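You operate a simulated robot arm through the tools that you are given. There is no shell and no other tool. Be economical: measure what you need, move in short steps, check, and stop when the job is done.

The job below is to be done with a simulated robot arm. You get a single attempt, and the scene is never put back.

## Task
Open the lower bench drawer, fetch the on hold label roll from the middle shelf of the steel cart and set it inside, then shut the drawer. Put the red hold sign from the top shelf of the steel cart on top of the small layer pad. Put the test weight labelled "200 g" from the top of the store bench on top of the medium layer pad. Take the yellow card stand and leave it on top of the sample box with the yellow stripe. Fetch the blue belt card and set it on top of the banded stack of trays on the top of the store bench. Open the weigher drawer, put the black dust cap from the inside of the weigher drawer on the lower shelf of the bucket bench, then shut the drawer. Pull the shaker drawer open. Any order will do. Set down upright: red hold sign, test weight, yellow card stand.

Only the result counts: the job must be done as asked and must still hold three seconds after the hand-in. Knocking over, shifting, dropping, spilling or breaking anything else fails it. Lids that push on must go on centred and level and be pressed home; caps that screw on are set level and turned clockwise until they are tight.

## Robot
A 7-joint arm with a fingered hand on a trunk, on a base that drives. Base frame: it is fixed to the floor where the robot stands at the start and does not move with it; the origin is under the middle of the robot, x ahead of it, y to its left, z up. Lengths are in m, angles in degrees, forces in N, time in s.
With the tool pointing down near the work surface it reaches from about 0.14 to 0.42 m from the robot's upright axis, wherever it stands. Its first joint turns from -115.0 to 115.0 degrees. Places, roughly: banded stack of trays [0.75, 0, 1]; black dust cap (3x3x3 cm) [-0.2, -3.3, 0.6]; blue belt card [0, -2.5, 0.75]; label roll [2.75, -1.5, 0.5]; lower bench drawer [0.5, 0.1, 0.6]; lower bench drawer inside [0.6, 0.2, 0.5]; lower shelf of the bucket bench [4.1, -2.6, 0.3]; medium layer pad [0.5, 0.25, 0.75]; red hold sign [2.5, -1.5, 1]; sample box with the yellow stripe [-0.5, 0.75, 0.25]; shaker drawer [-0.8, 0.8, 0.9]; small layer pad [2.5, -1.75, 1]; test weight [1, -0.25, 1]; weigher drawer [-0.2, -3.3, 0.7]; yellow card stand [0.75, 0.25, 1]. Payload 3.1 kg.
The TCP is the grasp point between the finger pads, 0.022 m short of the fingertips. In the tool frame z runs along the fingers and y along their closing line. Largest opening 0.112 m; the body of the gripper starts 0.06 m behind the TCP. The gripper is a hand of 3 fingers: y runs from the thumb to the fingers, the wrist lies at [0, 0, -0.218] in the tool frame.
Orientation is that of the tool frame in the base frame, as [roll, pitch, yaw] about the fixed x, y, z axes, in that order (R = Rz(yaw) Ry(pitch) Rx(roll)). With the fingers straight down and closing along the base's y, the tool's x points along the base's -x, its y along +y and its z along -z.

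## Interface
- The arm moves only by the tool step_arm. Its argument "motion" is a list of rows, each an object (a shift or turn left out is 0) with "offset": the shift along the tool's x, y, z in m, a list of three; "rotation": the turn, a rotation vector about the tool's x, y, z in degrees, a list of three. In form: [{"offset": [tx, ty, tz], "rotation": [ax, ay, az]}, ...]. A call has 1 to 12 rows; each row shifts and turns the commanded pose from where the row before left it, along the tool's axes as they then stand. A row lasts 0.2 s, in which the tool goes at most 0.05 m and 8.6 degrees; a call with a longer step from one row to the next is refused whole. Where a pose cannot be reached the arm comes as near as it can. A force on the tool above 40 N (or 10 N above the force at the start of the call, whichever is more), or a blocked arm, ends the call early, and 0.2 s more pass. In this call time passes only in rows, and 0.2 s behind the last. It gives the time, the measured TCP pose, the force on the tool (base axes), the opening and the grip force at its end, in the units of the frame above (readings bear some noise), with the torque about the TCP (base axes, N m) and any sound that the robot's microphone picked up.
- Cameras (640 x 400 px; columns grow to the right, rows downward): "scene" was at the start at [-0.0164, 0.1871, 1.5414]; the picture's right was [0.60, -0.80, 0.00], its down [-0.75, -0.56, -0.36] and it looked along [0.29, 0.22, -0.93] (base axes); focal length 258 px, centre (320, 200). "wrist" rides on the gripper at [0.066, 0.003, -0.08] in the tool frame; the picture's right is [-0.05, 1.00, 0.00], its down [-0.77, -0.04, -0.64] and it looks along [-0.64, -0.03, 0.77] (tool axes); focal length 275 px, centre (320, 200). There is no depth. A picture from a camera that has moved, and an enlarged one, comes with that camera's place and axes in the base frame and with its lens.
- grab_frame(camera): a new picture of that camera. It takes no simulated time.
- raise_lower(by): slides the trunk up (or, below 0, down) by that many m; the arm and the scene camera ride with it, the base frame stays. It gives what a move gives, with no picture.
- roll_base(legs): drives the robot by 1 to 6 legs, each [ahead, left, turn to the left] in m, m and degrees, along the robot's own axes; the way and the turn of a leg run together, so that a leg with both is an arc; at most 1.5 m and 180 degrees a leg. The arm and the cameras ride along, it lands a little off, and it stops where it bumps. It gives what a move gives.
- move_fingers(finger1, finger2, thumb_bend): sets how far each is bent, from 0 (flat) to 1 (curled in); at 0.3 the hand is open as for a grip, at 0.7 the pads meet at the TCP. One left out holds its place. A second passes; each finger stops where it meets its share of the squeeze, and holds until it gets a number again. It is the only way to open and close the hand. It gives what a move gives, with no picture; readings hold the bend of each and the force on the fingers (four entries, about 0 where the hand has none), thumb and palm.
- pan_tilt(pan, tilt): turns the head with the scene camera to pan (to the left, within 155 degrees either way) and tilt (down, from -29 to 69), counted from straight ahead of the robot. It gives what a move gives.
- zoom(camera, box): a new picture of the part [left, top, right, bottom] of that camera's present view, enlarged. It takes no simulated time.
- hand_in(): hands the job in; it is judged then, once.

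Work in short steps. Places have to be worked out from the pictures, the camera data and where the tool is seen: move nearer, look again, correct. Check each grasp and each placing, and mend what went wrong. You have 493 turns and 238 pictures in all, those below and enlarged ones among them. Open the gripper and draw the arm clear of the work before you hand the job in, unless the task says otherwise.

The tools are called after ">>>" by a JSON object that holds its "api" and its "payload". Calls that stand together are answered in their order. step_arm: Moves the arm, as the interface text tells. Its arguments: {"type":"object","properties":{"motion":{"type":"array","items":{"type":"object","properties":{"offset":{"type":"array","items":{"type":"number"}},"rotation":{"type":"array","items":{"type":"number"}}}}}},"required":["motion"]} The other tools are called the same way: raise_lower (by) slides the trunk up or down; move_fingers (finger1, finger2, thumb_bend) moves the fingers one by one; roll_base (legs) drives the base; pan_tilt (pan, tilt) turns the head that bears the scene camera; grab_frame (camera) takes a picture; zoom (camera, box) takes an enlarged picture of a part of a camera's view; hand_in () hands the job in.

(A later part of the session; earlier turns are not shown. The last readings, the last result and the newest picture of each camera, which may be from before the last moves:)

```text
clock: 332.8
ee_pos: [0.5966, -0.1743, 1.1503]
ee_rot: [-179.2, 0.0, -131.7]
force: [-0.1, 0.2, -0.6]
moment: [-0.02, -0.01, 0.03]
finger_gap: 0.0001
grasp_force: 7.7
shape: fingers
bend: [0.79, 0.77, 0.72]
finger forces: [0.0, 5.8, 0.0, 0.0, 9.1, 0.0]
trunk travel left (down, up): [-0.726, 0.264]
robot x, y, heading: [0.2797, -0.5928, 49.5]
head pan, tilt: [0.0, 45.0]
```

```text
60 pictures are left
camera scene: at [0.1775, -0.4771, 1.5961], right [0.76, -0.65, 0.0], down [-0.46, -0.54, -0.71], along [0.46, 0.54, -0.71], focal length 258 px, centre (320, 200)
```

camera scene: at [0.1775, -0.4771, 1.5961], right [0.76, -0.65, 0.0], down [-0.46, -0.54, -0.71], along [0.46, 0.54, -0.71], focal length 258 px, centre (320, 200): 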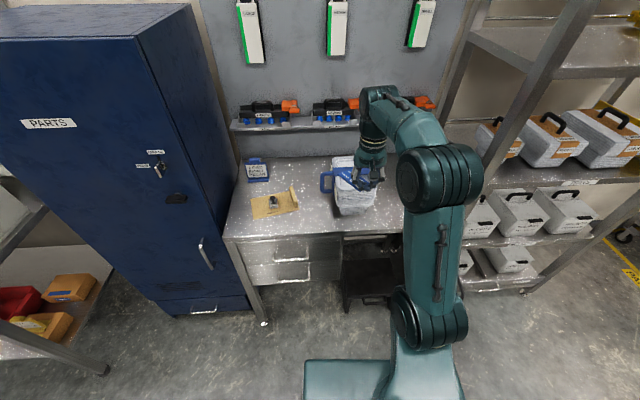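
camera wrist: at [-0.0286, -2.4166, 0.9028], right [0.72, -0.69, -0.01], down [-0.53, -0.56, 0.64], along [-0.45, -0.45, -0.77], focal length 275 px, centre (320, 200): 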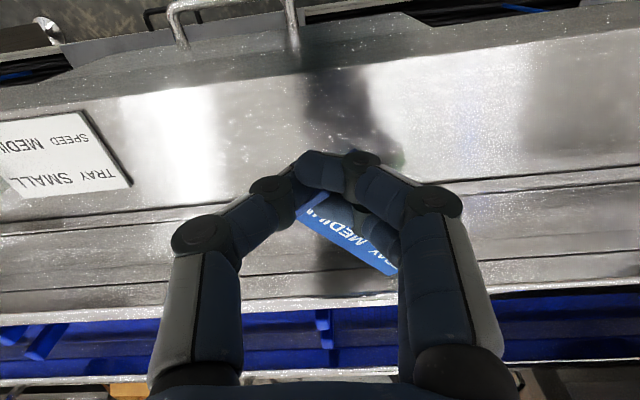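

I drive the last 0.21 m and view the stack.

>>> {"api": "roll_base", "payload": {"legs": [[0.21, 0, 0]]}}

>>> {"api": "grab_frame", "payload": {"camera": "wrist"}}

>>> {"api": "zoom", "payload": {"camera": "scene", "box": [280, 120, 440, 220]}}

```text
clock: 334.4
ee_pos: [0.7322, -0.0161, 1.1512]
ee_rot: [-179.3, 0.0, -131.7]
force: [-0.6, 0.6, -0.1]
moment: [-0.02, -0.01, -0.01]
finger_gap: 0.0002
grasp_force: 7.5
shape: fingers
bend: [0.79, 0.77, 0.72]
finger forces: [0.0, 5.7, 0.0, 0.0, 9.3, 0.0]
trunk travel left (down, up): [-0.726, 0.264]
robot x, y, heading: [0.413, -0.4352, 49.2]
head pan, tilt: [0.0, 45.0]
```

```text
59 pictures are left
camera wrist: at [0.6863, -0.0631, 1.2322], right [-0.71, 0.7, -0.01], down [0.53, 0.56, 0.64], along [0.45, 0.45, -0.77], focal length 275 px, centre (320, 200)
```

wrist: 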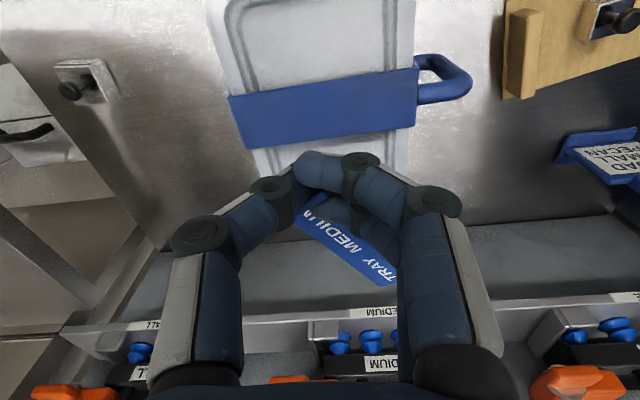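

```text
4.00 times, centred on (360, 170) of scene
camera zoom: at [0.3136, -0.3183, 1.5961], right [0.76, -0.65, 0.0], down [-0.46, -0.54, -0.71], along [0.46, 0.54, -0.71], focal length 1031 px, centre (160, 320)
```

zoom: 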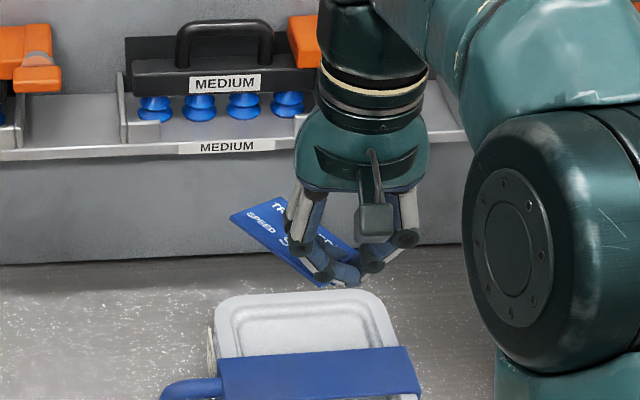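

I shift 2.5 cm right so that the card's middle is over the stack, and lower 0.11.

>>> {"api": "step_arm", "payload": {"motion": [{"offset": [0.0, -0.025, 0]}]}}

>>> {"api": "raise_lower", "payload": {"by": -0.11}}

>>> {"api": "grab_frame", "payload": {"camera": "wrist"}}

>>> {"api": "zoom", "payload": {"camera": "scene", "box": [280, 120, 440, 220]}}

```text
clock: 334.8
ee_pos: [0.7515, -0.0357, 1.1499]
ee_rot: [-179.4, 0.1, -131.6]
force: [0.4, -0.7, 1.2]
moment: [0.01, 0.0, 0.01]
finger_gap: 0.0003
grasp_force: 7.4
shape: fingers
bend: [0.79, 0.77, 0.72]
finger forces: [0.1, 5.9, 0.0, 0.0, 9.3, 0.0]
trunk travel left (down, up): [-0.726, 0.264]
robot x, y, heading: [0.4177, -0.4347, 49.3]
head pan, tilt: [0.0, 45.0]
```

```text
clock: 336.2
ee_pos: [0.7512, -0.0339, 1.0409]
ee_rot: [-179.4, 0.1, -131.6]
force: [-0.8, 0.2, 1.3]
moment: [-0.03, -0.03, -0.01]
finger_gap: 0.0
grasp_force: 8.4
shape: fingers
bend: [0.79, 0.78, 0.72]
finger forces: [0.0, 7.0, 0.1, 0.1, 9.9, 0.0]
trunk travel left (down, up): [-0.616, 0.374]
robot x, y, heading: [0.4164, -0.4354, 49.5]
head pan, tilt: [0.0, 45.0]
```

```text
57 pictures are left
camera wrist: at [0.7044, -0.0804, 1.1216], right [-0.71, 0.7, -0.01], down [0.53, 0.56, 0.64], along [0.45, 0.45, -0.77], focal length 275 px, centre (320, 200)
```

wrist: 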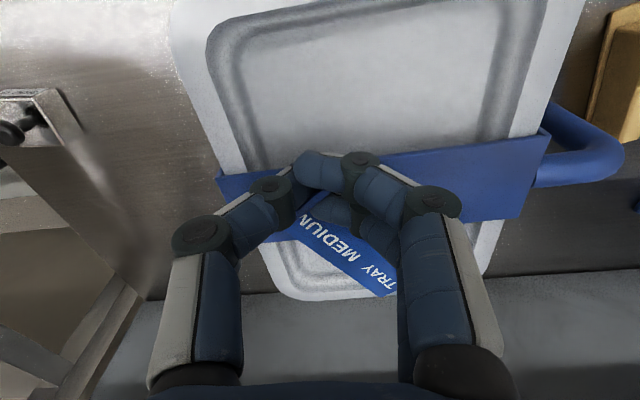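

```text
4.00 times, centred on (360, 170) of scene
camera zoom: at [0.313, -0.3191, 1.4862], right [0.76, -0.65, 0.0], down [-0.46, -0.54, -0.71], along [0.46, 0.54, -0.71], focal length 1031 px, centre (160, 320)
```

zoom: 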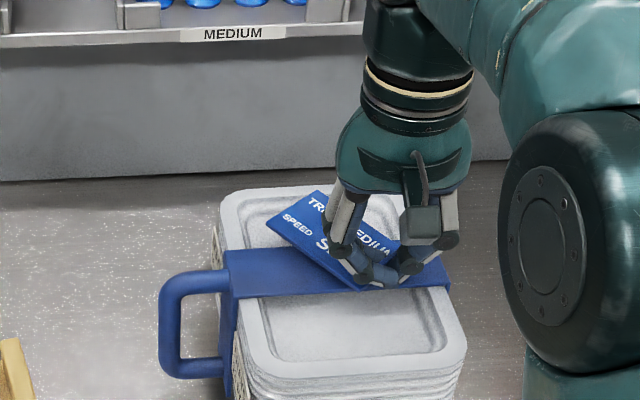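

The card overlaps the rear of the stack. I move back 3.5 cm to centre it, then lower slowly.

>>> {"api": "step_arm", "payload": {"motion": [{"offset": [0.035, 0, 0.01]}, {"offset": [0, 0, 0.015]}]}}

>>> {"api": "step_arm", "payload": {"motion": [{"offset": [0, 0, 0.008]}]}}

>>> {"api": "step_arm", "payload": {"motion": [{"offset": [0, 0, 0.007]}]}}

>>> {"api": "zoom", "payload": {"camera": "scene", "box": [280, 140, 440, 240]}}

```text
clock: 336.8
ee_pos: [0.7305, -0.0595, 1.0325]
ee_rot: [-179.3, 1.3, -131.9]
force: [0.6, -2.6, 33.5]
moment: [-0.22, -0.14, -0.02]
finger_gap: 0.0
grasp_force: 30.7
shape: fingers
bend: [0.79, 0.79, 0.75]
finger forces: [0.1, 16.8, 0.1, 0.2, 44.2, 0.0]
trunk travel left (down, up): [-0.616, 0.374]
robot x, y, heading: [0.4188, -0.4352, 49.3]
head pan, tilt: [0.0, 45.0]
stopped in row 2: the force on the tool passed its limit at 54 N (the readings are from after the stop); the commanded pose is now the measured one
```

```text
clock: 337.1
ee_pos: [0.7309, -0.0605, 1.0318]
ee_rot: [-179.4, 2.0, -131.7]
force: [-1.3, -4.7, 31.0]
moment: [-0.18, -0.1, -0.02]
finger_gap: 0.0
grasp_force: 29.8
shape: fingers
bend: [0.79, 0.79, 0.76]
finger forces: [0.0, 16.7, 0.0, 0.0, 43.5, 0.0]
trunk travel left (down, up): [-0.616, 0.374]
robot x, y, heading: [0.415, -0.4364, 49.4]
head pan, tilt: [0.0, 45.0]
stopped in row 1: the force on the tool passed its limit at 50 N (the readings are from after the stop); the commanded pose is now the measured one
```

```text
clock: 337.4
ee_pos: [0.7321, -0.0602, 1.0326]
ee_rot: [-179.4, 2.4, -131.9]
force: [-3.5, -5.1, 30.9]
moment: [-0.2, 0.02, -0.05]
finger_gap: 0.0001
grasp_force: 29.8
shape: fingers
bend: [0.79, 0.79, 0.76]
finger forces: [0.1, 16.3, 0.0, 0.1, 43.5, 0.0]
trunk travel left (down, up): [-0.616, 0.374]
robot x, y, heading: [0.4172, -0.4349, 49.1]
head pan, tilt: [0.0, 45.0]
stopped in row 1: the force on the tool passed its limit at 47 N (the readings are from after the stop); the commanded pose is now the measured one
```

```text
4.00 times, centred on (360, 190) of scene
camera zoom: at [0.3096, -0.3233, 1.4862], right [0.76, -0.65, 0.0], down [-0.46, -0.53, -0.71], along [0.46, 0.54, -0.7], focal length 1031 px, centre (160, 240)
```

zoom: 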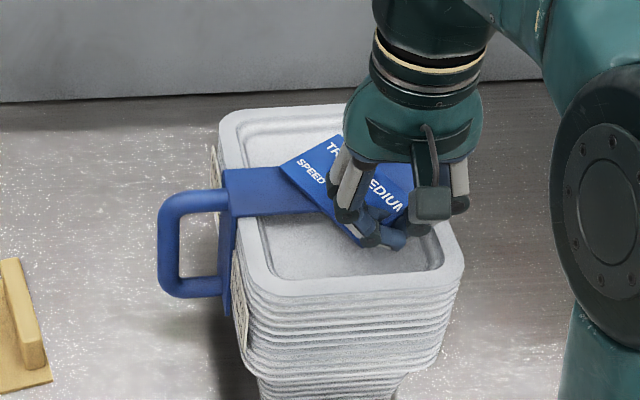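

Contact (31 N): I ease up a few mm, then release the card.

>>> {"api": "step_arm", "payload": {"motion": [{"offset": [0, 0, -0.003]}]}}

>>> {"api": "move_fingers", "payload": {"finger1": 0.6, "finger2": 0.6, "thumb_bend": 0.55}}

>>> {"api": "zoom", "payload": {"camera": "scene", "box": [280, 140, 440, 240]}}

```text
clock: 337.8
ee_pos: [0.7326, -0.0592, 1.0317]
ee_rot: [-179.4, 2.1, -131.8]
force: [-2.8, -2.7, 16.8]
moment: [-0.1, -0.02, -0.07]
finger_gap: 0.0
grasp_force: 22.5
shape: fingers
bend: [0.79, 0.79, 0.75]
finger forces: [0.1, 13.6, 0.0, 0.0, 30.1, 0.0]
trunk travel left (down, up): [-0.616, 0.374]
robot x, y, heading: [0.4167, -0.4382, 49.1]
head pan, tilt: [0.0, 45.0]
```

```text
clock: 338.3
ee_pos: [0.7307, -0.0575, 1.0358]
ee_rot: [-179.6, 3.1, -131.7]
force: [-2.2, 1.0, 36.0]
moment: [0.15, -0.06, 0.06]
finger_gap: 0.0123
grasp_force: 18.7
shape: fingers
bend: [0.67, 0.73, 0.62]
finger forces: [7.2, 15.5, 0.1, 0.0, 14.6, 0.1]
trunk travel left (down, up): [-0.616, 0.374]
robot x, y, heading: [0.4178, -0.4407, 49.3]
head pan, tilt: [0.0, 45.0]
stopped: the force on the tool passed its limit at 41 N (the readings are from after the stop); the commanded pose is now the measured one
```

```text
4.00 times, centred on (360, 190) of scene
camera zoom: at [0.309, -0.3229, 1.4864], right [0.76, -0.65, 0.0], down [-0.46, -0.53, -0.71], along [0.46, 0.54, -0.7], focal length 1031 px, centre (160, 240)
```

zoom: 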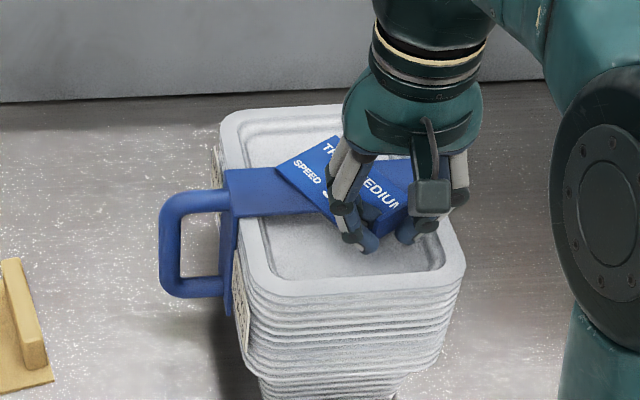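

Opening fingers pushes on the stack, so I raise 1.5 cm and open further.

>>> {"api": "step_arm", "payload": {"motion": [{"offset": [0, 0, -0.015]}]}}

>>> {"api": "move_fingers", "payload": {"finger1": 0.5, "finger2": 0.5, "thumb_bend": 0.45}}

>>> {"api": "grab_frame", "payload": {"camera": "wrist"}}

```text
clock: 338.7
ee_pos: [0.7332, -0.0557, 1.0473]
ee_rot: [-179.4, 2.3, -131.8]
force: [-0.1, -1.1, 0.0]
moment: [0.01, 0.03, 0.04]
finger_gap: 0.0332
grasp_force: 0.4
shape: fingers
bend: [0.6, 0.6, 0.55]
finger forces: [0.0, 0.2, 0.0, 0.0, 0.0, 0.1]
trunk travel left (down, up): [-0.616, 0.374]
robot x, y, heading: [0.4192, -0.4356, 49.2]
head pan, tilt: [0.0, 45.0]
```

```text
clock: 339.7
ee_pos: [0.7331, -0.0551, 1.047]
ee_rot: [-179.5, 2.4, -131.9]
force: [-0.1, 0.0, -0.2]
moment: [0.01, -0.02, 0.01]
finger_gap: 0.0614
grasp_force: 0.0
shape: fingers
bend: [0.5, 0.5, 0.45]
finger forces: [0.0, 0.0, 0.0, 0.0, 0.0, 0.1]
trunk travel left (down, up): [-0.616, 0.374]
robot x, y, heading: [0.4155, -0.4393, 49.2]
head pan, tilt: [0.0, 45.0]
```

```text
53 pictures are left
camera wrist: at [0.6842, -0.1055, 1.1262], right [-0.71, 0.7, -0.01], down [0.52, 0.53, 0.67], along [0.47, 0.47, -0.74], focal length 275 px, centre (320, 200)
```

wrist: 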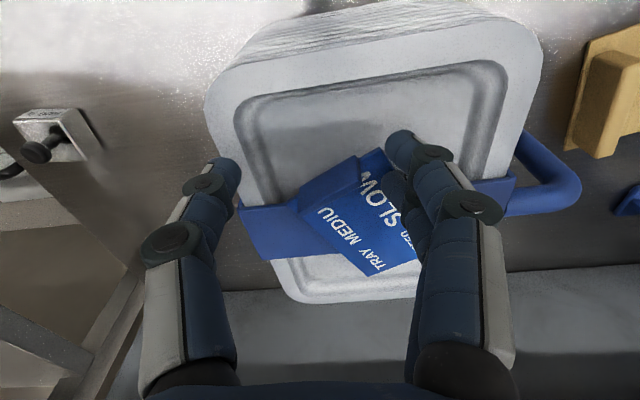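

The card lies on the stack. I raise the arm and check from above.

>>> {"api": "raise_lower", "payload": {"by": 0.15}}

>>> {"api": "roll_base", "payload": {"legs": [[-0.3, 0, 0]]}}

>>> {"api": "zoom", "payload": {"camera": "scene", "box": [220, 60, 460, 210]}}

```text
clock: 341.4
ee_pos: [0.7343, -0.0563, 1.1976]
ee_rot: [-179.5, 2.4, -131.8]
force: [0.1, 0.1, -0.2]
moment: [0.01, 0.01, 0.01]
finger_gap: 0.0617
grasp_force: 0.1
shape: fingers
bend: [0.5, 0.5, 0.45]
finger forces: [0.0, 0.0, 0.0, 0.0, 0.0, 0.0]
trunk travel left (down, up): [-0.766, 0.224]
robot x, y, heading: [0.4142, -0.4365, 49.4]
head pan, tilt: [0.0, 45.0]
```

```text
clock: 343.5
ee_pos: [0.5361, -0.2844, 1.1983]
ee_rot: [-179.5, 2.5, -131.9]
force: [-0.4, -0.5, 0.0]
moment: [0.03, 0.04, -0.04]
finger_gap: 0.0617
grasp_force: 0.0
shape: fingers
bend: [0.5, 0.5, 0.45]
finger forces: [0.0, 0.1, 0.1, 0.1, 0.1, 0.0]
trunk travel left (down, up): [-0.766, 0.224]
robot x, y, heading: [0.2168, -0.6617, 49.3]
head pan, tilt: [0.0, 45.0]
```

```text
2.67 times, centred on (340, 135) of scene
camera zoom: at [0.117, -0.5469, 1.6361], right [0.76, -0.65, 0.0], down [-0.46, -0.54, -0.71], along [0.46, 0.54, -0.71], focal length 687 px, centre (267, 373)
```

zoom: 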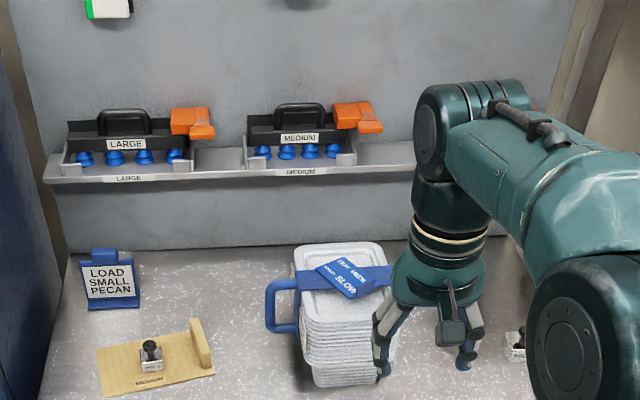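

The blue card lies on the banded stack. Now for the weigher beyond the line; I turn the head to find a way around it.

>>> {"api": "roll_base", "payload": {"legs": [[-0.3, 0, 0], [0, 0, -90]]}}

>>> {"api": "pan_tilt", "payload": {"pan": -40, "tilt": 18}}

>>> {"api": "grab_frame", "payload": {"camera": "scene"}}

>>> {"api": "pan_tilt", "payload": {"pan": -140, "tilt": 18}}

>>> {"api": "grab_frame", "payload": {"camera": "scene"}}

```text
clock: 349.4
ee_pos: [0.4023, -1.2086, 1.197]
ee_rot: [-179.5, 2.5, 138.3]
force: [-0.3, 0.2, -0.2]
moment: [0.0, 0.02, 0.01]
finger_gap: 0.0616
grasp_force: 0.2
shape: fingers
bend: [0.5, 0.5, 0.45]
finger forces: [0.0, 0.1, 0.0, 0.1, 0.1, 0.1]
trunk travel left (down, up): [-0.766, 0.224]
robot x, y, heading: [0.0238, -0.8978, -40.5]
head pan, tilt: [0.0, 45.0]
```

```text
clock: 350.4
ee_pos: [0.4023, -1.2088, 1.1976]
ee_rot: [-179.6, 2.4, 138.3]
force: [-0.2, -0.2, 0.3]
moment: [-0.01, 0.02, -0.02]
finger_gap: 0.0618
grasp_force: 0.0
shape: fingers
bend: [0.5, 0.5, 0.45]
finger forces: [0.0, 0.0, 0.0, 0.0, 0.0, 0.0]
trunk travel left (down, up): [-0.766, 0.224]
robot x, y, heading: [0.0239, -0.8935, -40.5]
head pan, tilt: [-40.0, 18.0]
```

```text
51 pictures are left
camera scene: at [0.0907, -0.8286, 1.678], right [-0.99, -0.16, 0.0], down [-0.05, 0.31, -0.95], along [0.16, -0.94, -0.31], focal length 258 px, centre (320, 200)
```

scene: 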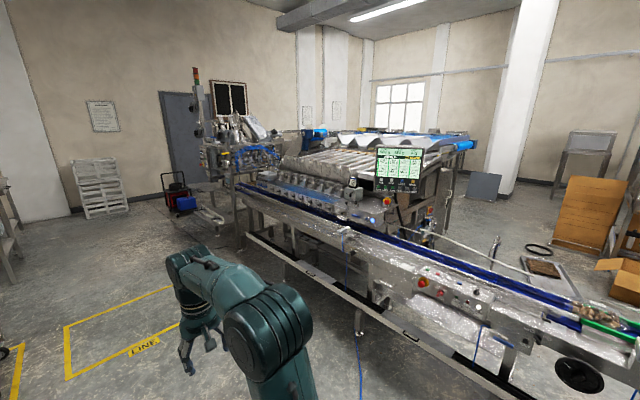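

```text
clock: 352.2
ee_pos: [0.4023, -1.2085, 1.1982]
ee_rot: [-179.5, 2.4, 138.2]
force: [0.3, -1.6, -1.0]
moment: [-0.01, 0.0, 0.0]
finger_gap: 0.0617
grasp_force: 0.0
shape: fingers
bend: [0.5, 0.5, 0.45]
finger forces: [0.0, 0.0, 0.0, 0.0, 0.0, 0.0]
trunk travel left (down, up): [-0.766, 0.224]
robot x, y, heading: [0.0214, -0.8934, -40.6]
head pan, tilt: [-140.0, 18.0]
```

```text
50 pictures are left
camera scene: at [-0.018, -0.7357, 1.6781], right [0.01, 1.0, 0.0], down [0.31, 0.0, -0.95], along [-0.95, 0.01, -0.31], focal length 258 px, centre (320, 200)
```

scene: 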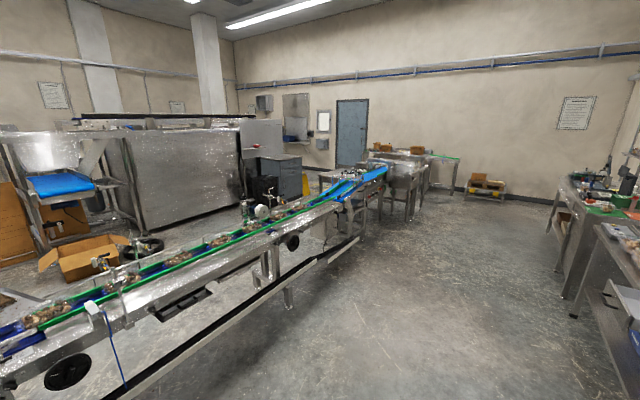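

I zoom into the weigher's right end from here to see its drawer side.

>>> {"api": "pan_tilt", "payload": {"pan": -50, "tilt": 18}}

>>> {"api": "zoom", "payload": {"camera": "scene", "box": [240, 120, 440, 245]}}

```text
clock: 353.9
ee_pos: [0.4027, -1.2096, 1.197]
ee_rot: [-179.5, 2.4, 138.3]
force: [-0.7, 0.4, -0.3]
moment: [-0.01, -0.01, -0.01]
finger_gap: 0.0616
grasp_force: 0.1
shape: fingers
bend: [0.5, 0.5, 0.45]
finger forces: [0.0, 0.1, 0.0, 0.0, 0.1, 0.0]
trunk travel left (down, up): [-0.766, 0.224]
robot x, y, heading: [0.0244, -0.8922, -40.5]
head pan, tilt: [-50.0, 18.0]
```

```text
3.20 times, centred on (340, 182) of scene
camera zoom: at [0.0742, -0.8299, 1.6781], right [-1.0, 0.01, 0.0], down [0.0, 0.31, -0.95], along [-0.01, -0.95, -0.31], focal length 824 px, centre (256, 256)
```

zoom: 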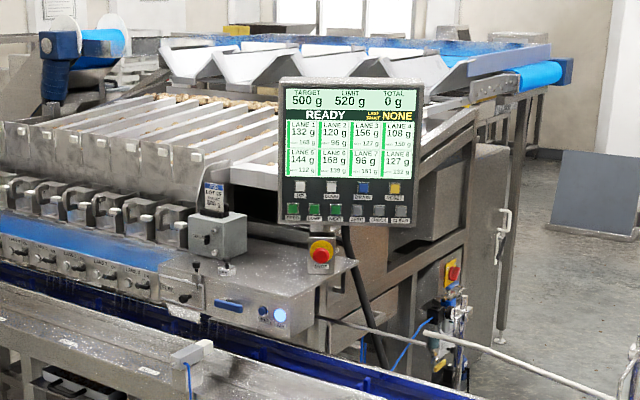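

>>> {"api": "zoom", "payload": {"camera": "scene", "box": [310, 190, 390, 240]}}

```text
8.00 times, centred on (350, 215) of scene
camera zoom: at [0.0742, -0.8299, 1.6781], right [-1.0, 0.01, 0.0], down [0.0, 0.31, -0.95], along [-0.01, -0.95, -0.31], focal length 2061 px, centre (80, 80)
```

zoom: 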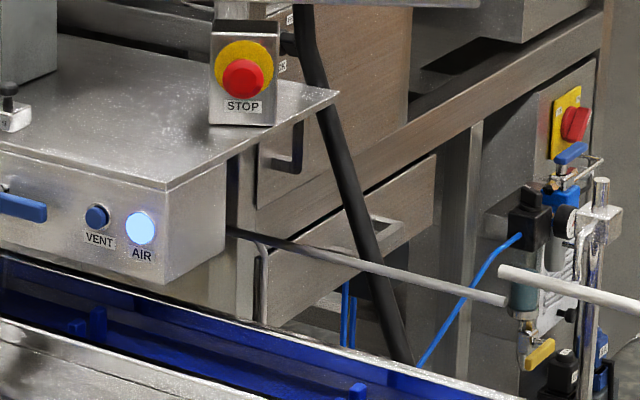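

The weigher drawer is on the weigher's right end face, behind the line. I need a way round; I explore the line's other end.

>>> {"api": "roll_base", "payload": {"legs": [[0, 0, 90], [0, 0, 90], [1.5, 0, 0], [1.0, 0, 0]]}}

>>> {"api": "pan_tilt", "payload": {"pan": 15, "tilt": 18}}

>>> {"api": "grab_frame", "payload": {"camera": "scene"}}

```text
clock: 373.6
ee_pos: [-2.1797, 1.1222, 1.1973]
ee_rot: [-179.5, 2.3, -44.1]
force: [-0.2, 0.6, 0.6]
moment: [0.0, 0.0, 0.0]
finger_gap: 0.0619
grasp_force: 0.0
shape: fingers
bend: [0.5, 0.5, 0.45]
finger forces: [0.0, 0.0, 0.0, 0.0, 0.1, 0.0]
trunk travel left (down, up): [-0.766, 0.224]
robot x, y, heading: [-1.8125, 0.7875, 137.4]
head pan, tilt: [-50.0, 18.0]
```

```text
clock: 375.0
ee_pos: [-2.1799, 1.1215, 1.1978]
ee_rot: [-179.5, 2.4, -44.1]
force: [-0.5, -1.0, -0.4]
moment: [0.03, -0.01, 0.0]
finger_gap: 0.0616
grasp_force: 0.2
shape: fingers
bend: [0.5, 0.5, 0.45]
finger forces: [0.0, 0.0, 0.0, 0.0, 0.0, 0.0]
trunk travel left (down, up): [-0.766, 0.224]
robot x, y, heading: [-1.8131, 0.792, 137.1]
head pan, tilt: [15.0, 18.0]
```

```text
47 pictures are left
camera scene: at [-1.9574, 0.6827, 1.6781], right [0.47, 0.88, 0.0], down [0.27, -0.14, -0.95], along [-0.84, 0.45, -0.31], focal length 258 px, centre (320, 200)
```

scene: 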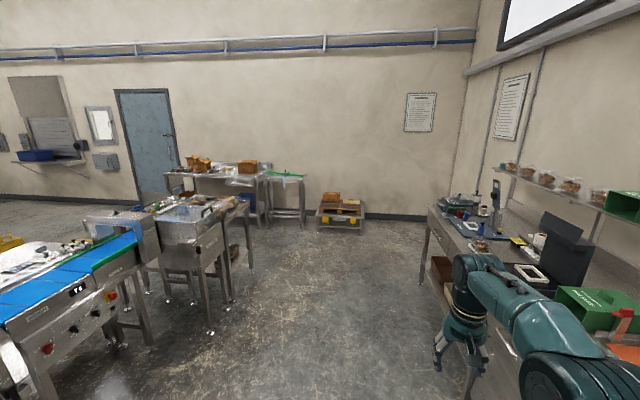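

There is an aisle between the line's end table and the wall bench (about 1.1 m). I drive there step by step.

>>> {"api": "roll_base", "payload": {"legs": [[0, 0.35, 3], [1.5, 0, 0], [1.45, 0.15, 0]]}}

>>> {"api": "pan_tilt", "payload": {"pan": 65, "tilt": 25}}

>>> {"api": "grab_frame", "payload": {"camera": "scene"}}

```text
clock: 391.1
ee_pos: [-4.7905, 2.6091, 1.1972]
ee_rot: [-179.4, 2.3, -40.5]
force: [0.9, -0.2, -0.3]
moment: [-0.02, -0.02, 0.03]
finger_gap: 0.0617
grasp_force: 0.1
shape: fingers
bend: [0.5, 0.5, 0.45]
finger forces: [0.0, 0.0, 0.1, 0.0, 0.1, 0.0]
trunk travel left (down, up): [-0.766, 0.224]
robot x, y, heading: [-4.4056, 2.2992, 140.2]
head pan, tilt: [15.0, 18.0]
```

```text
clock: 392.3
ee_pos: [-4.7905, 2.6097, 1.1969]
ee_rot: [-179.4, 2.4, -40.6]
force: [0.4, -0.1, 0.4]
moment: [-0.05, 0.01, 0.03]
finger_gap: 0.0618
grasp_force: 0.1
shape: fingers
bend: [0.5, 0.5, 0.45]
finger forces: [0.0, 0.0, 0.1, 0.0, 0.0, 0.0]
trunk travel left (down, up): [-0.766, 0.224]
robot x, y, heading: [-4.4066, 2.3015, 140.4]
head pan, tilt: [65.0, 25.0]
```

```text
46 pictures are left
camera scene: at [-4.541, 2.1063, 1.6667], right [-0.43, 0.9, 0.0], down [0.38, 0.18, -0.91], along [-0.82, -0.39, -0.42], focal length 258 px, centre (320, 200)
```

scene: 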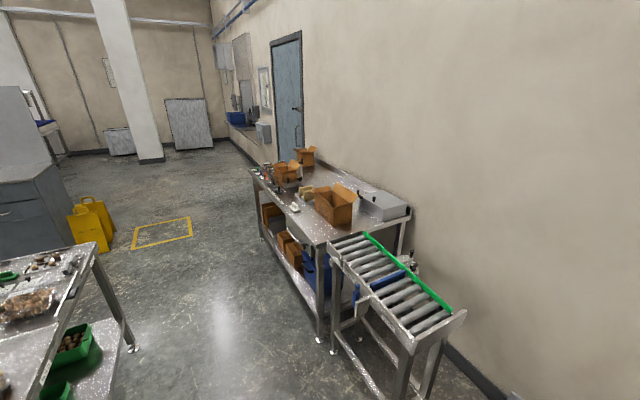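

The aisle is clear. I turn to face along it, drive through behind the line, and turn toward the weigher.

>>> {"api": "roll_base", "payload": {"legs": [[-0.12, 0, 0], [0, 0, 90], [1.4, 0, 0], [1.1, 0, 0], [0, 0, 90]]}}

>>> {"api": "pan_tilt", "payload": {"pan": 0, "tilt": 18}}

>>> {"api": "grab_frame", "payload": {"camera": "scene"}}

```text
clock: 413.1
ee_pos: [-5.51, -0.0479, 1.1979]
ee_rot: [-179.4, 2.5, 139.5]
force: [0.3, 0.5, -0.4]
moment: [0.01, 0.04, -0.02]
finger_gap: 0.0619
grasp_force: 0.0
shape: fingers
bend: [0.5, 0.5, 0.45]
finger forces: [0.0, 0.1, 0.0, 0.0, 0.0, 0.0]
trunk travel left (down, up): [-0.766, 0.224]
robot x, y, heading: [-5.8951, 0.2568, -39.3]
head pan, tilt: [65.0, 25.0]
```

```text
clock: 414.5
ee_pos: [-5.5098, -0.0466, 1.1985]
ee_rot: [-179.4, 2.4, 139.4]
force: [0.9, 0.5, -0.1]
moment: [-0.01, -0.01, -0.02]
finger_gap: 0.0615
grasp_force: 0.1
shape: fingers
bend: [0.5, 0.5, 0.45]
finger forces: [0.0, 0.0, 0.0, 0.1, 0.0, 0.1]
trunk travel left (down, up): [-0.766, 0.224]
robot x, y, heading: [-5.8948, 0.2643, -39.6]
head pan, tilt: [0.0, 18.0]
```

```text
45 pictures are left
camera scene: at [-5.7737, 0.3586, 1.678], right [-0.64, -0.77, 0.0], down [-0.24, 0.2, -0.95], along [0.73, -0.6, -0.31], focal length 258 px, centre (320, 200)
```

scene: 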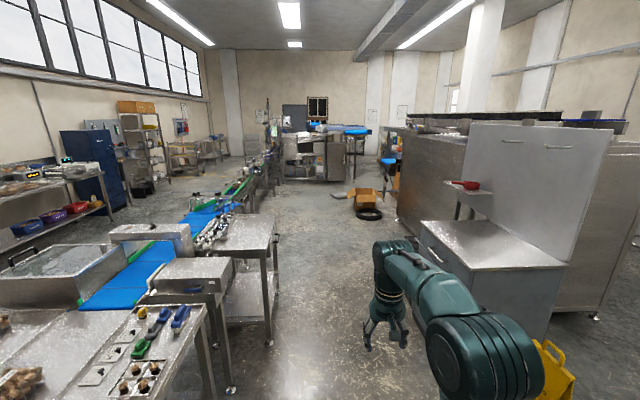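

Corridor ahead is clear. I drive along it toward the weigher.

>>> {"api": "roll_base", "payload": {"legs": [[1.5, 0, 0], [1.5, 0, 0], [1.4, 0.25, 0], [0.9, 0.2, 0]]}}

>>> {"api": "pan_tilt", "payload": {"pan": 0, "tilt": 30}}

>>> {"api": "grab_frame", "payload": {"camera": "scene"}}

```text
clock: 440.3
ee_pos: [-1.0653, -3.0535, 1.1973]
ee_rot: [-179.5, 2.4, 138.9]
force: [0.3, -0.5, 0.8]
moment: [0.01, 0.03, 0.0]
finger_gap: 0.062
grasp_force: 0.1
shape: fingers
bend: [0.5, 0.5, 0.45]
finger forces: [0.0, 0.0, 0.1, 0.0, 0.1, 0.1]
trunk travel left (down, up): [-0.766, 0.224]
robot x, y, heading: [-1.4466, -2.7428, -40.1]
head pan, tilt: [0.0, 18.0]
```

```text
clock: 441.0
ee_pos: [-1.0664, -3.0541, 1.1964]
ee_rot: [-179.5, 2.4, 139.0]
force: [-0.3, -0.6, -0.5]
moment: [-0.02, 0.04, 0.02]
finger_gap: 0.0618
grasp_force: 0.1
shape: fingers
bend: [0.5, 0.5, 0.45]
finger forces: [0.0, 0.0, 0.0, 0.0, 0.0, 0.0]
trunk travel left (down, up): [-0.766, 0.224]
robot x, y, heading: [-1.4508, -2.7452, -40.0]
head pan, tilt: [0.0, 30.0]
```

```text
44 pictures are left
camera scene: at [-1.3295, -2.6439, 1.6588], right [-0.64, -0.77, 0.0], down [-0.38, 0.32, -0.87], along [0.66, -0.56, -0.5], focal length 258 px, centre (320, 200)
```

scene: 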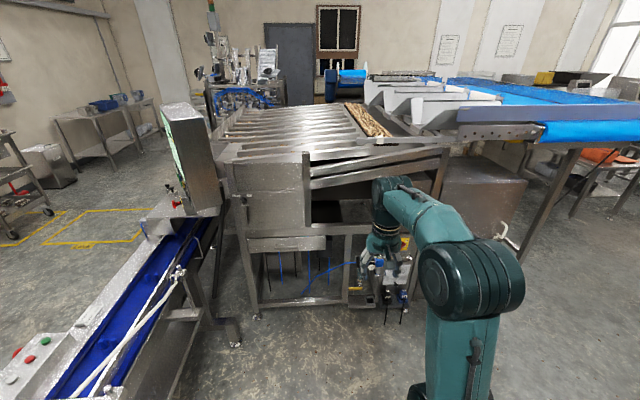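

The weigher's end face is ahead. I zoom in on it.

>>> {"api": "zoom", "payload": {"camera": "scene", "box": [200, 140, 400, 265]}}

```text
3.20 times, centred on (300, 202) of scene
camera zoom: at [-1.3295, -2.6439, 1.6588], right [-0.64, -0.77, 0.0], down [-0.38, 0.32, -0.87], along [0.66, -0.56, -0.5], focal length 824 px, centre (384, 192)
```

zoom: 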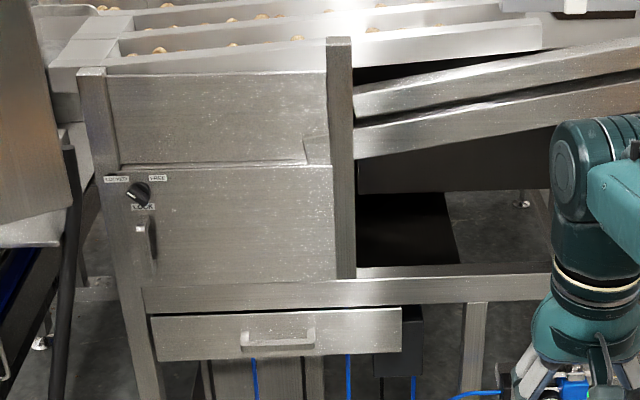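

The weigher drawer (wide, shallow) has a bar handle at about (-0.324,-3.235,0.675). I turn the tool 90°, then lower and tilt it like for the bench drawer.

>>> {"api": "step_arm", "payload": {"motion": [{"rotation": [0, 0, 8.2]}, {"rotation": [0, 0, 8.2]}, {"rotation": [0, 0, 8.2]}, {"rotation": [0, 0, 8.2]}, {"rotation": [0, 0, 8.2]}, {"rotation": [0, 0, 8.2]}, {"rotation": [0, 0, 8.2]}, {"rotation": [0, 0, 8.2]}, {"rotation": [0, 0, 8.2]}, {"rotation": [0, 0, 8.2]}, {"rotation": [0, 0, 8.0]}]}}

>>> {"api": "step_arm", "payload": {"motion": [{"rotation": [-8.4, 0, 0]}, {"rotation": [-8.4, 0, 0]}, {"rotation": [-8.4, 0, 0]}, {"rotation": [-8.4, 0, 0]}, {"rotation": [-8.4, 0, 0]}, {"rotation": [-8.4, 0, 0]}, {"rotation": [-8.4, 0, 0]}, {"rotation": [-8.4, 0, 0]}]}}

>>> {"api": "raise_lower", "payload": {"by": -0.4}}

>>> {"api": "move_fingers", "payload": {"finger1": 0.5, "finger2": 0.5, "thumb_bend": 0.35}}

```text
clock: 443.4
ee_pos: [-1.0661, -3.0528, 1.1965]
ee_rot: [177.6, 0.4, 48.8]
force: [-0.8, 0.2, 0.2]
moment: [0.0, -0.03, 0.01]
finger_gap: 0.0616
grasp_force: 0.0
shape: fingers
bend: [0.5, 0.5, 0.45]
finger forces: [0.0, 0.0, 0.0, 0.0, 0.0, 0.0]
trunk travel left (down, up): [-0.766, 0.224]
robot x, y, heading: [-1.4506, -2.7429, -39.8]
head pan, tilt: [0.0, 30.0]
```

```text
clock: 445.2
ee_pos: [-1.0668, -3.0541, 1.1974]
ee_rot: [110.3, 0.7, 49.1]
force: [0.0, -0.4, 0.1]
moment: [-0.01, 0.0, 0.01]
finger_gap: 0.0617
grasp_force: 0.0
shape: fingers
bend: [0.5, 0.5, 0.45]
finger forces: [0.0, 0.1, 0.0, 0.0, 0.1, 0.1]
trunk travel left (down, up): [-0.766, 0.224]
robot x, y, heading: [-1.4491, -2.7441, -39.8]
head pan, tilt: [0.0, 30.0]
```

```text
clock: 449.0
ee_pos: [-1.0661, -3.0542, 0.7979]
ee_rot: [110.5, 0.4, 49.0]
force: [0.0, -0.8, 0.0]
moment: [-0.01, -0.03, -0.04]
finger_gap: 0.0619
grasp_force: 0.0
shape: fingers
bend: [0.5, 0.5, 0.45]
finger forces: [0.0, 0.0, 0.1, 0.0, 0.0, 0.1]
trunk travel left (down, up): [-0.366, 0.624]
robot x, y, heading: [-1.4479, -2.7455, -40.0]
head pan, tilt: [0.0, 30.0]
```

```text
clock: 450.0
ee_pos: [-1.0664, -3.0532, 0.7972]
ee_rot: [110.4, 0.4, 49.0]
force: [1.1, 0.2, -0.5]
moment: [-0.01, 0.02, -0.03]
finger_gap: 0.0758
grasp_force: 0.1
shape: fingers
bend: [0.5, 0.5, 0.35]
finger forces: [0.0, 0.1, 0.0, 0.0, 0.0, 0.0]
trunk travel left (down, up): [-0.366, 0.624]
robot x, y, heading: [-1.4545, -2.7425, -39.8]
head pan, tilt: [0.0, 30.0]
```

I drive 0.34 left and 0.48 ahead, and lower to the bar's height.

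>>> {"api": "raise_lower", "payload": {"by": -0.12}}

>>> {"api": "roll_base", "payload": {"legs": [[0, 0.335, 0], [0.5, 0, 0]]}}

>>> {"api": "grab_frame", "payload": {"camera": "wrist"}}

>>> {"api": "grab_frame", "payload": {"camera": "scene"}}

```text
clock: 451.5
ee_pos: [-1.0663, -3.0533, 0.6769]
ee_rot: [110.3, 0.4, 48.9]
force: [0.0, -0.3, 0.3]
moment: [0.0, 0.01, -0.01]
finger_gap: 0.076
grasp_force: 0.0
shape: fingers
bend: [0.5, 0.5, 0.35]
finger forces: [0.0, 0.0, 0.0, 0.1, 0.1, 0.1]
trunk travel left (down, up): [-0.246, 0.744]
robot x, y, heading: [-1.4499, -2.7422, -39.8]
head pan, tilt: [0.0, 30.0]
```

```text
clock: 456.2
ee_pos: [-0.4787, -3.1131, 0.6784]
ee_rot: [110.5, 0.4, 48.3]
force: [-0.5, -0.8, 0.5]
moment: [0.06, 0.0, 0.04]
finger_gap: 0.0761
grasp_force: 0.0
shape: fingers
bend: [0.5, 0.5, 0.35]
finger forces: [0.1, 0.0, 0.0, 0.0, 0.0, 0.0]
trunk travel left (down, up): [-0.246, 0.744]
robot x, y, heading: [-0.86, -2.7968, -40.5]
head pan, tilt: [0.0, 30.0]
```

```text
42 pictures are left
camera wrist: at [-0.4896, -3.0137, 0.7094], right [0.24, -0.26, 0.94], down [-0.97, -0.17, 0.2], along [0.11, -0.95, -0.29], focal length 275 px, centre (320, 200)
```

wrist: 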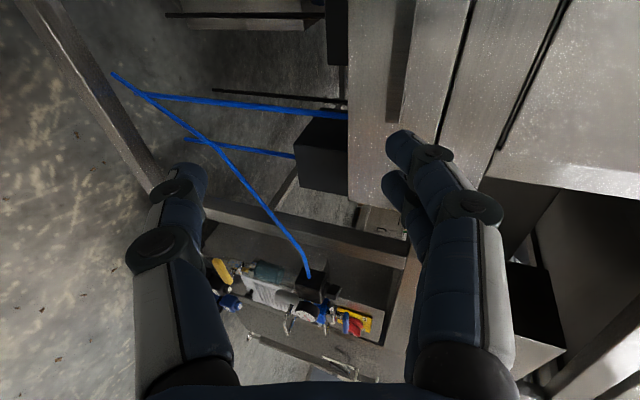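

```text
41 pictures are left
camera scene: at [-0.7376, -2.7002, 1.1387], right [-0.65, -0.76, 0.0], down [-0.38, 0.32, -0.87], along [0.66, -0.56, -0.5], focal length 258 px, centre (320, 200)
```

scene: 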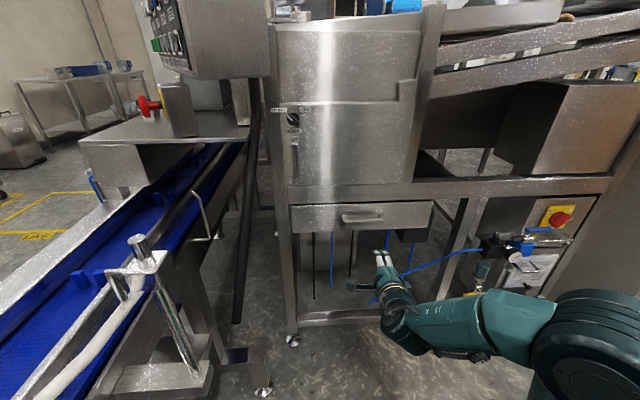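

Handle is ~0.195 m ahead, z≈0.69. I raise 1.3 cm and drive 0.15 forward.

>>> {"api": "raise_lower", "payload": {"by": 0.013}}

>>> {"api": "roll_base", "payload": {"legs": [[0.15, 0.0, 0.5]]}}

>>> {"api": "grab_frame", "payload": {"camera": "wrist"}}

```text
clock: 456.9
ee_pos: [-0.4789, -3.1119, 0.691]
ee_rot: [110.4, 0.5, 48.3]
force: [0.2, 0.0, 0.1]
moment: [0.01, -0.01, 0.02]
finger_gap: 0.0763
grasp_force: 0.0
shape: fingers
bend: [0.5, 0.5, 0.35]
finger forces: [0.0, 0.0, 0.1, 0.0, 0.1, 0.1]
trunk travel left (down, up): [-0.259, 0.731]
robot x, y, heading: [-0.8554, -2.7987, -40.6]
head pan, tilt: [0.0, 30.0]
```

```text
clock: 458.2
ee_pos: [-0.3608, -3.2063, 0.692]
ee_rot: [110.3, 0.5, 49.1]
force: [0.3, 0.4, 0.1]
moment: [-0.01, -0.01, 0.06]
finger_gap: 0.076
grasp_force: 0.1
shape: fingers
bend: [0.5, 0.5, 0.35]
finger forces: [0.0, 0.1, 0.0, 0.0, 0.0, 0.0]
trunk travel left (down, up): [-0.259, 0.731]
robot x, y, heading: [-0.7432, -2.897, -39.9]
head pan, tilt: [0.0, 30.0]
```

```text
40 pictures are left
camera wrist: at [-0.3727, -3.1071, 0.7224], right [0.24, -0.26, 0.94], down [-0.96, -0.18, 0.2], along [0.12, -0.95, -0.29], focal length 275 px, centre (320, 200)
```

wrist: 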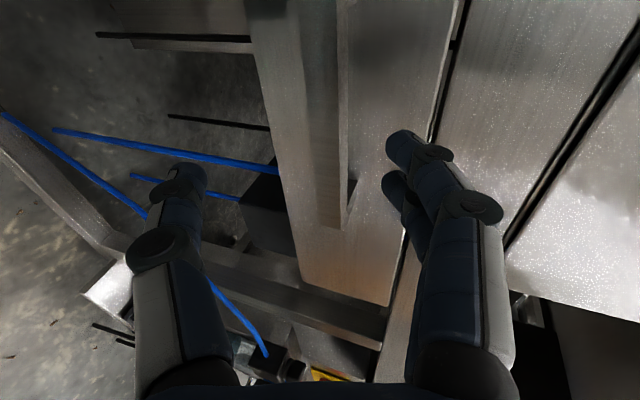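

The bar is at TCP height. I shift 3.5 cm left and advance 4 cm.

>>> {"api": "step_arm", "payload": {"motion": [{"offset": [0.035, 0, 0]}, {"offset": [0, 0.007, 0.019]}, {"offset": [0, 0.007, 0.019]}]}}

>>> {"api": "grab_frame", "payload": {"camera": "wrist"}}

```text
clock: 459.0
ee_pos: [-0.3085, -3.206, 0.693]
ee_rot: [110.2, 0.5, 49.1]
force: [-19.2, 14.6, 5.3]
moment: [-0.45, -0.56, 0.09]
finger_gap: 0.0707
grasp_force: 12.6
shape: fingers
bend: [0.57, 0.53, 0.35]
finger forces: [13.9, 10.5, 0.0, 0.0, 0.0, 0.0]
trunk travel left (down, up): [-0.259, 0.731]
robot x, y, heading: [-0.7459, -2.8946, -39.7]
head pan, tilt: [0.0, 30.0]
```

```text
39 pictures are left
camera wrist: at [-0.3212, -3.1058, 0.7251], right [0.24, -0.26, 0.94], down [-0.96, -0.18, 0.19], along [0.12, -0.95, -0.29], focal length 275 px, centre (320, 200)
```

wrist: 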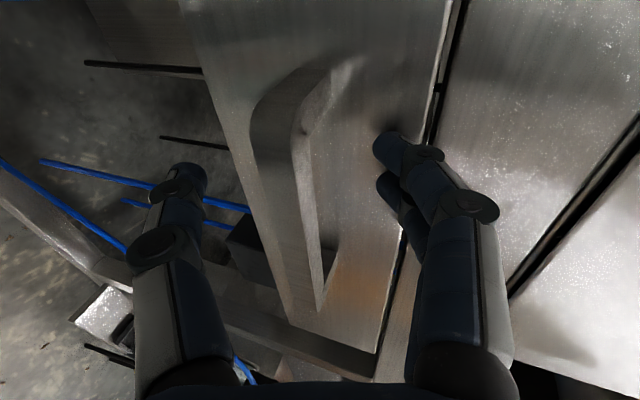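

The strap handle is ~1.2 cm lower than the TCP. I back off 6 mm, lower 1.2 cm and close.

>>> {"api": "step_arm", "payload": {"motion": [{"offset": [0, -0.003, -0.008]}]}}

>>> {"api": "raise_lower", "payload": {"by": -0.01}}

>>> {"api": "move_fingers", "payload": {"finger1": 0.75, "finger2": 0.75, "thumb_bend": 0.7}}

>>> {"api": "grab_frame", "payload": {"camera": "wrist"}}

```text
clock: 459.4
ee_pos: [-0.3125, -3.2022, 0.6927]
ee_rot: [110.4, 0.5, 49.0]
force: [0.0, 0.5, -0.3]
moment: [-0.04, 0.01, -0.01]
finger_gap: 0.0759
grasp_force: 0.1
shape: fingers
bend: [0.5, 0.5, 0.35]
finger forces: [0.0, 0.1, 0.0, 0.1, 0.0, 0.0]
trunk travel left (down, up): [-0.259, 0.731]
robot x, y, heading: [-0.7416, -2.8947, -40.0]
head pan, tilt: [0.0, 30.0]
```

```text
clock: 460.0
ee_pos: [-0.312, -3.2012, 0.6812]
ee_rot: [110.3, 0.5, 49.0]
force: [0.3, -0.3, -0.7]
moment: [0.01, -0.02, 0.02]
finger_gap: 0.0759
grasp_force: 0.1
shape: fingers
bend: [0.5, 0.5, 0.35]
finger forces: [0.1, 0.0, 0.1, 0.0, 0.1, 0.0]
trunk travel left (down, up): [-0.249, 0.741]
robot x, y, heading: [-0.7456, -2.8942, -40.0]
head pan, tilt: [0.0, 30.0]
```

```text
clock: 461.0
ee_pos: [-0.3134, -3.2026, 0.6809]
ee_rot: [110.4, 0.5, 49.0]
force: [-0.3, 0.5, -0.5]
moment: [0.0, 0.01, 0.05]
finger_gap: 0.0
grasp_force: 0.0
shape: fingers
bend: [0.75, 0.75, 0.7]
finger forces: [0.0, 0.1, 0.0, 0.1, 1.2, 0.1]
trunk travel left (down, up): [-0.249, 0.741]
robot x, y, heading: [-0.7465, -2.8968, -39.8]
head pan, tilt: [0.0, 30.0]
```

```text
38 pictures are left
camera wrist: at [-0.325, -3.1027, 0.7131], right [0.24, -0.26, 0.94], down [-0.96, -0.18, 0.2], along [0.12, -0.95, -0.29], focal length 275 px, centre (320, 200)
```

wrist: 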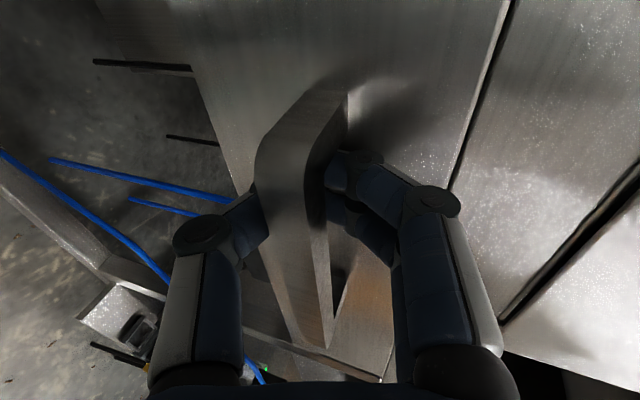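

Fingers and thumb cage the strap. I drive back to pull the drawer.

>>> {"api": "roll_base", "payload": {"legs": [[-0.12, 0, 0]]}}

>>> {"api": "grab_frame", "payload": {"camera": "scene"}}

```text
clock: 462.2
ee_pos: [-0.4057, -3.1271, 0.6815]
ee_rot: [110.4, 0.6, 48.9]
force: [-3.4, -4.4, -2.6]
moment: [-0.05, -0.01, -0.04]
finger_gap: 0.0001
grasp_force: 3.3
shape: fingers
bend: [0.75, 0.75, 0.69]
finger forces: [4.1, 0.5, 0.1, 0.0, 1.8, 0.0]
trunk travel left (down, up): [-0.249, 0.741]
robot x, y, heading: [-0.835, -2.8177, -39.9]
head pan, tilt: [0.0, 30.0]
```

```text
37 pictures are left
camera scene: at [-0.7151, -2.7204, 1.1418], right [-0.64, -0.77, 0.0], down [-0.38, 0.32, -0.87], along [0.66, -0.56, -0.5], focal length 258 px, centre (320, 200)
```

scene: 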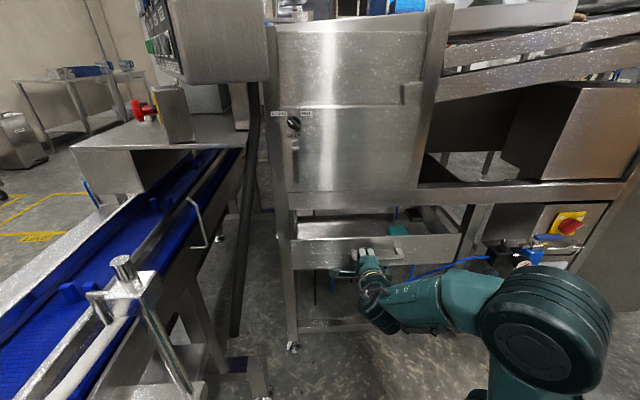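

It opens. I pull another 0.14 m.

>>> {"api": "roll_base", "payload": {"legs": [[-0.14, 0, 0]]}}

>>> {"api": "grab_frame", "payload": {"camera": "scene"}}

```text
clock: 463.6
ee_pos: [-0.5126, -3.0364, 0.6824]
ee_rot: [110.4, 0.5, 48.7]
force: [-0.1, -0.4, 0.1]
moment: [0.01, -0.02, -0.04]
finger_gap: 0.0
grasp_force: 0.1
shape: fingers
bend: [0.72, 0.73, 0.7]
finger forces: [0.1, 0.1, 0.0, 0.0, 0.0, 0.0]
trunk travel left (down, up): [-0.249, 0.741]
robot x, y, heading: [-0.9433, -2.7299, -39.9]
head pan, tilt: [0.0, 30.0]
```

```text
36 pictures are left
camera scene: at [-0.8218, -2.6297, 1.1417], right [-0.64, -0.76, 0.0], down [-0.38, 0.32, -0.87], along [0.66, -0.56, -0.5], focal length 258 px, centre (320, 200)
```

scene: 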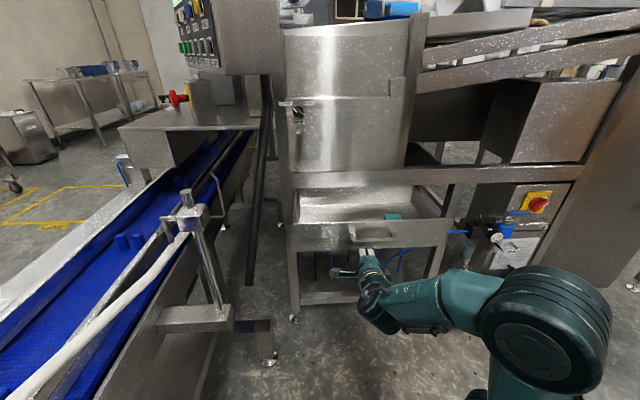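

The hand slipped off at about 0.18 m of opening. I zoom into the drawer.

>>> {"api": "zoom", "payload": {"camera": "scene", "box": [280, 170, 460, 282]}}

```text
3.56 times, centred on (370, 226) of scene
camera zoom: at [-0.8218, -2.6297, 1.1417], right [-0.64, -0.76, 0.0], down [-0.38, 0.32, -0.87], along [0.66, -0.56, -0.5], focal length 916 px, centre (142, 108)
```

zoom: 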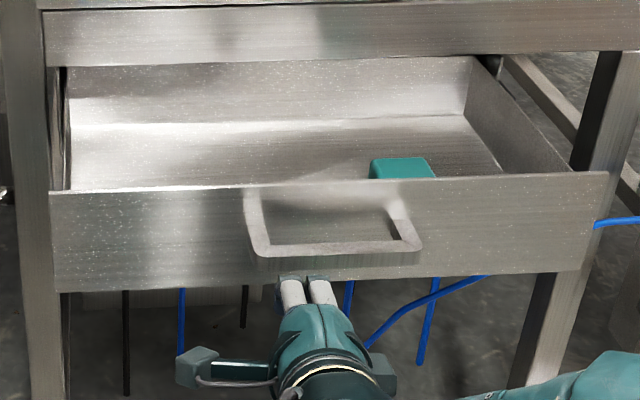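

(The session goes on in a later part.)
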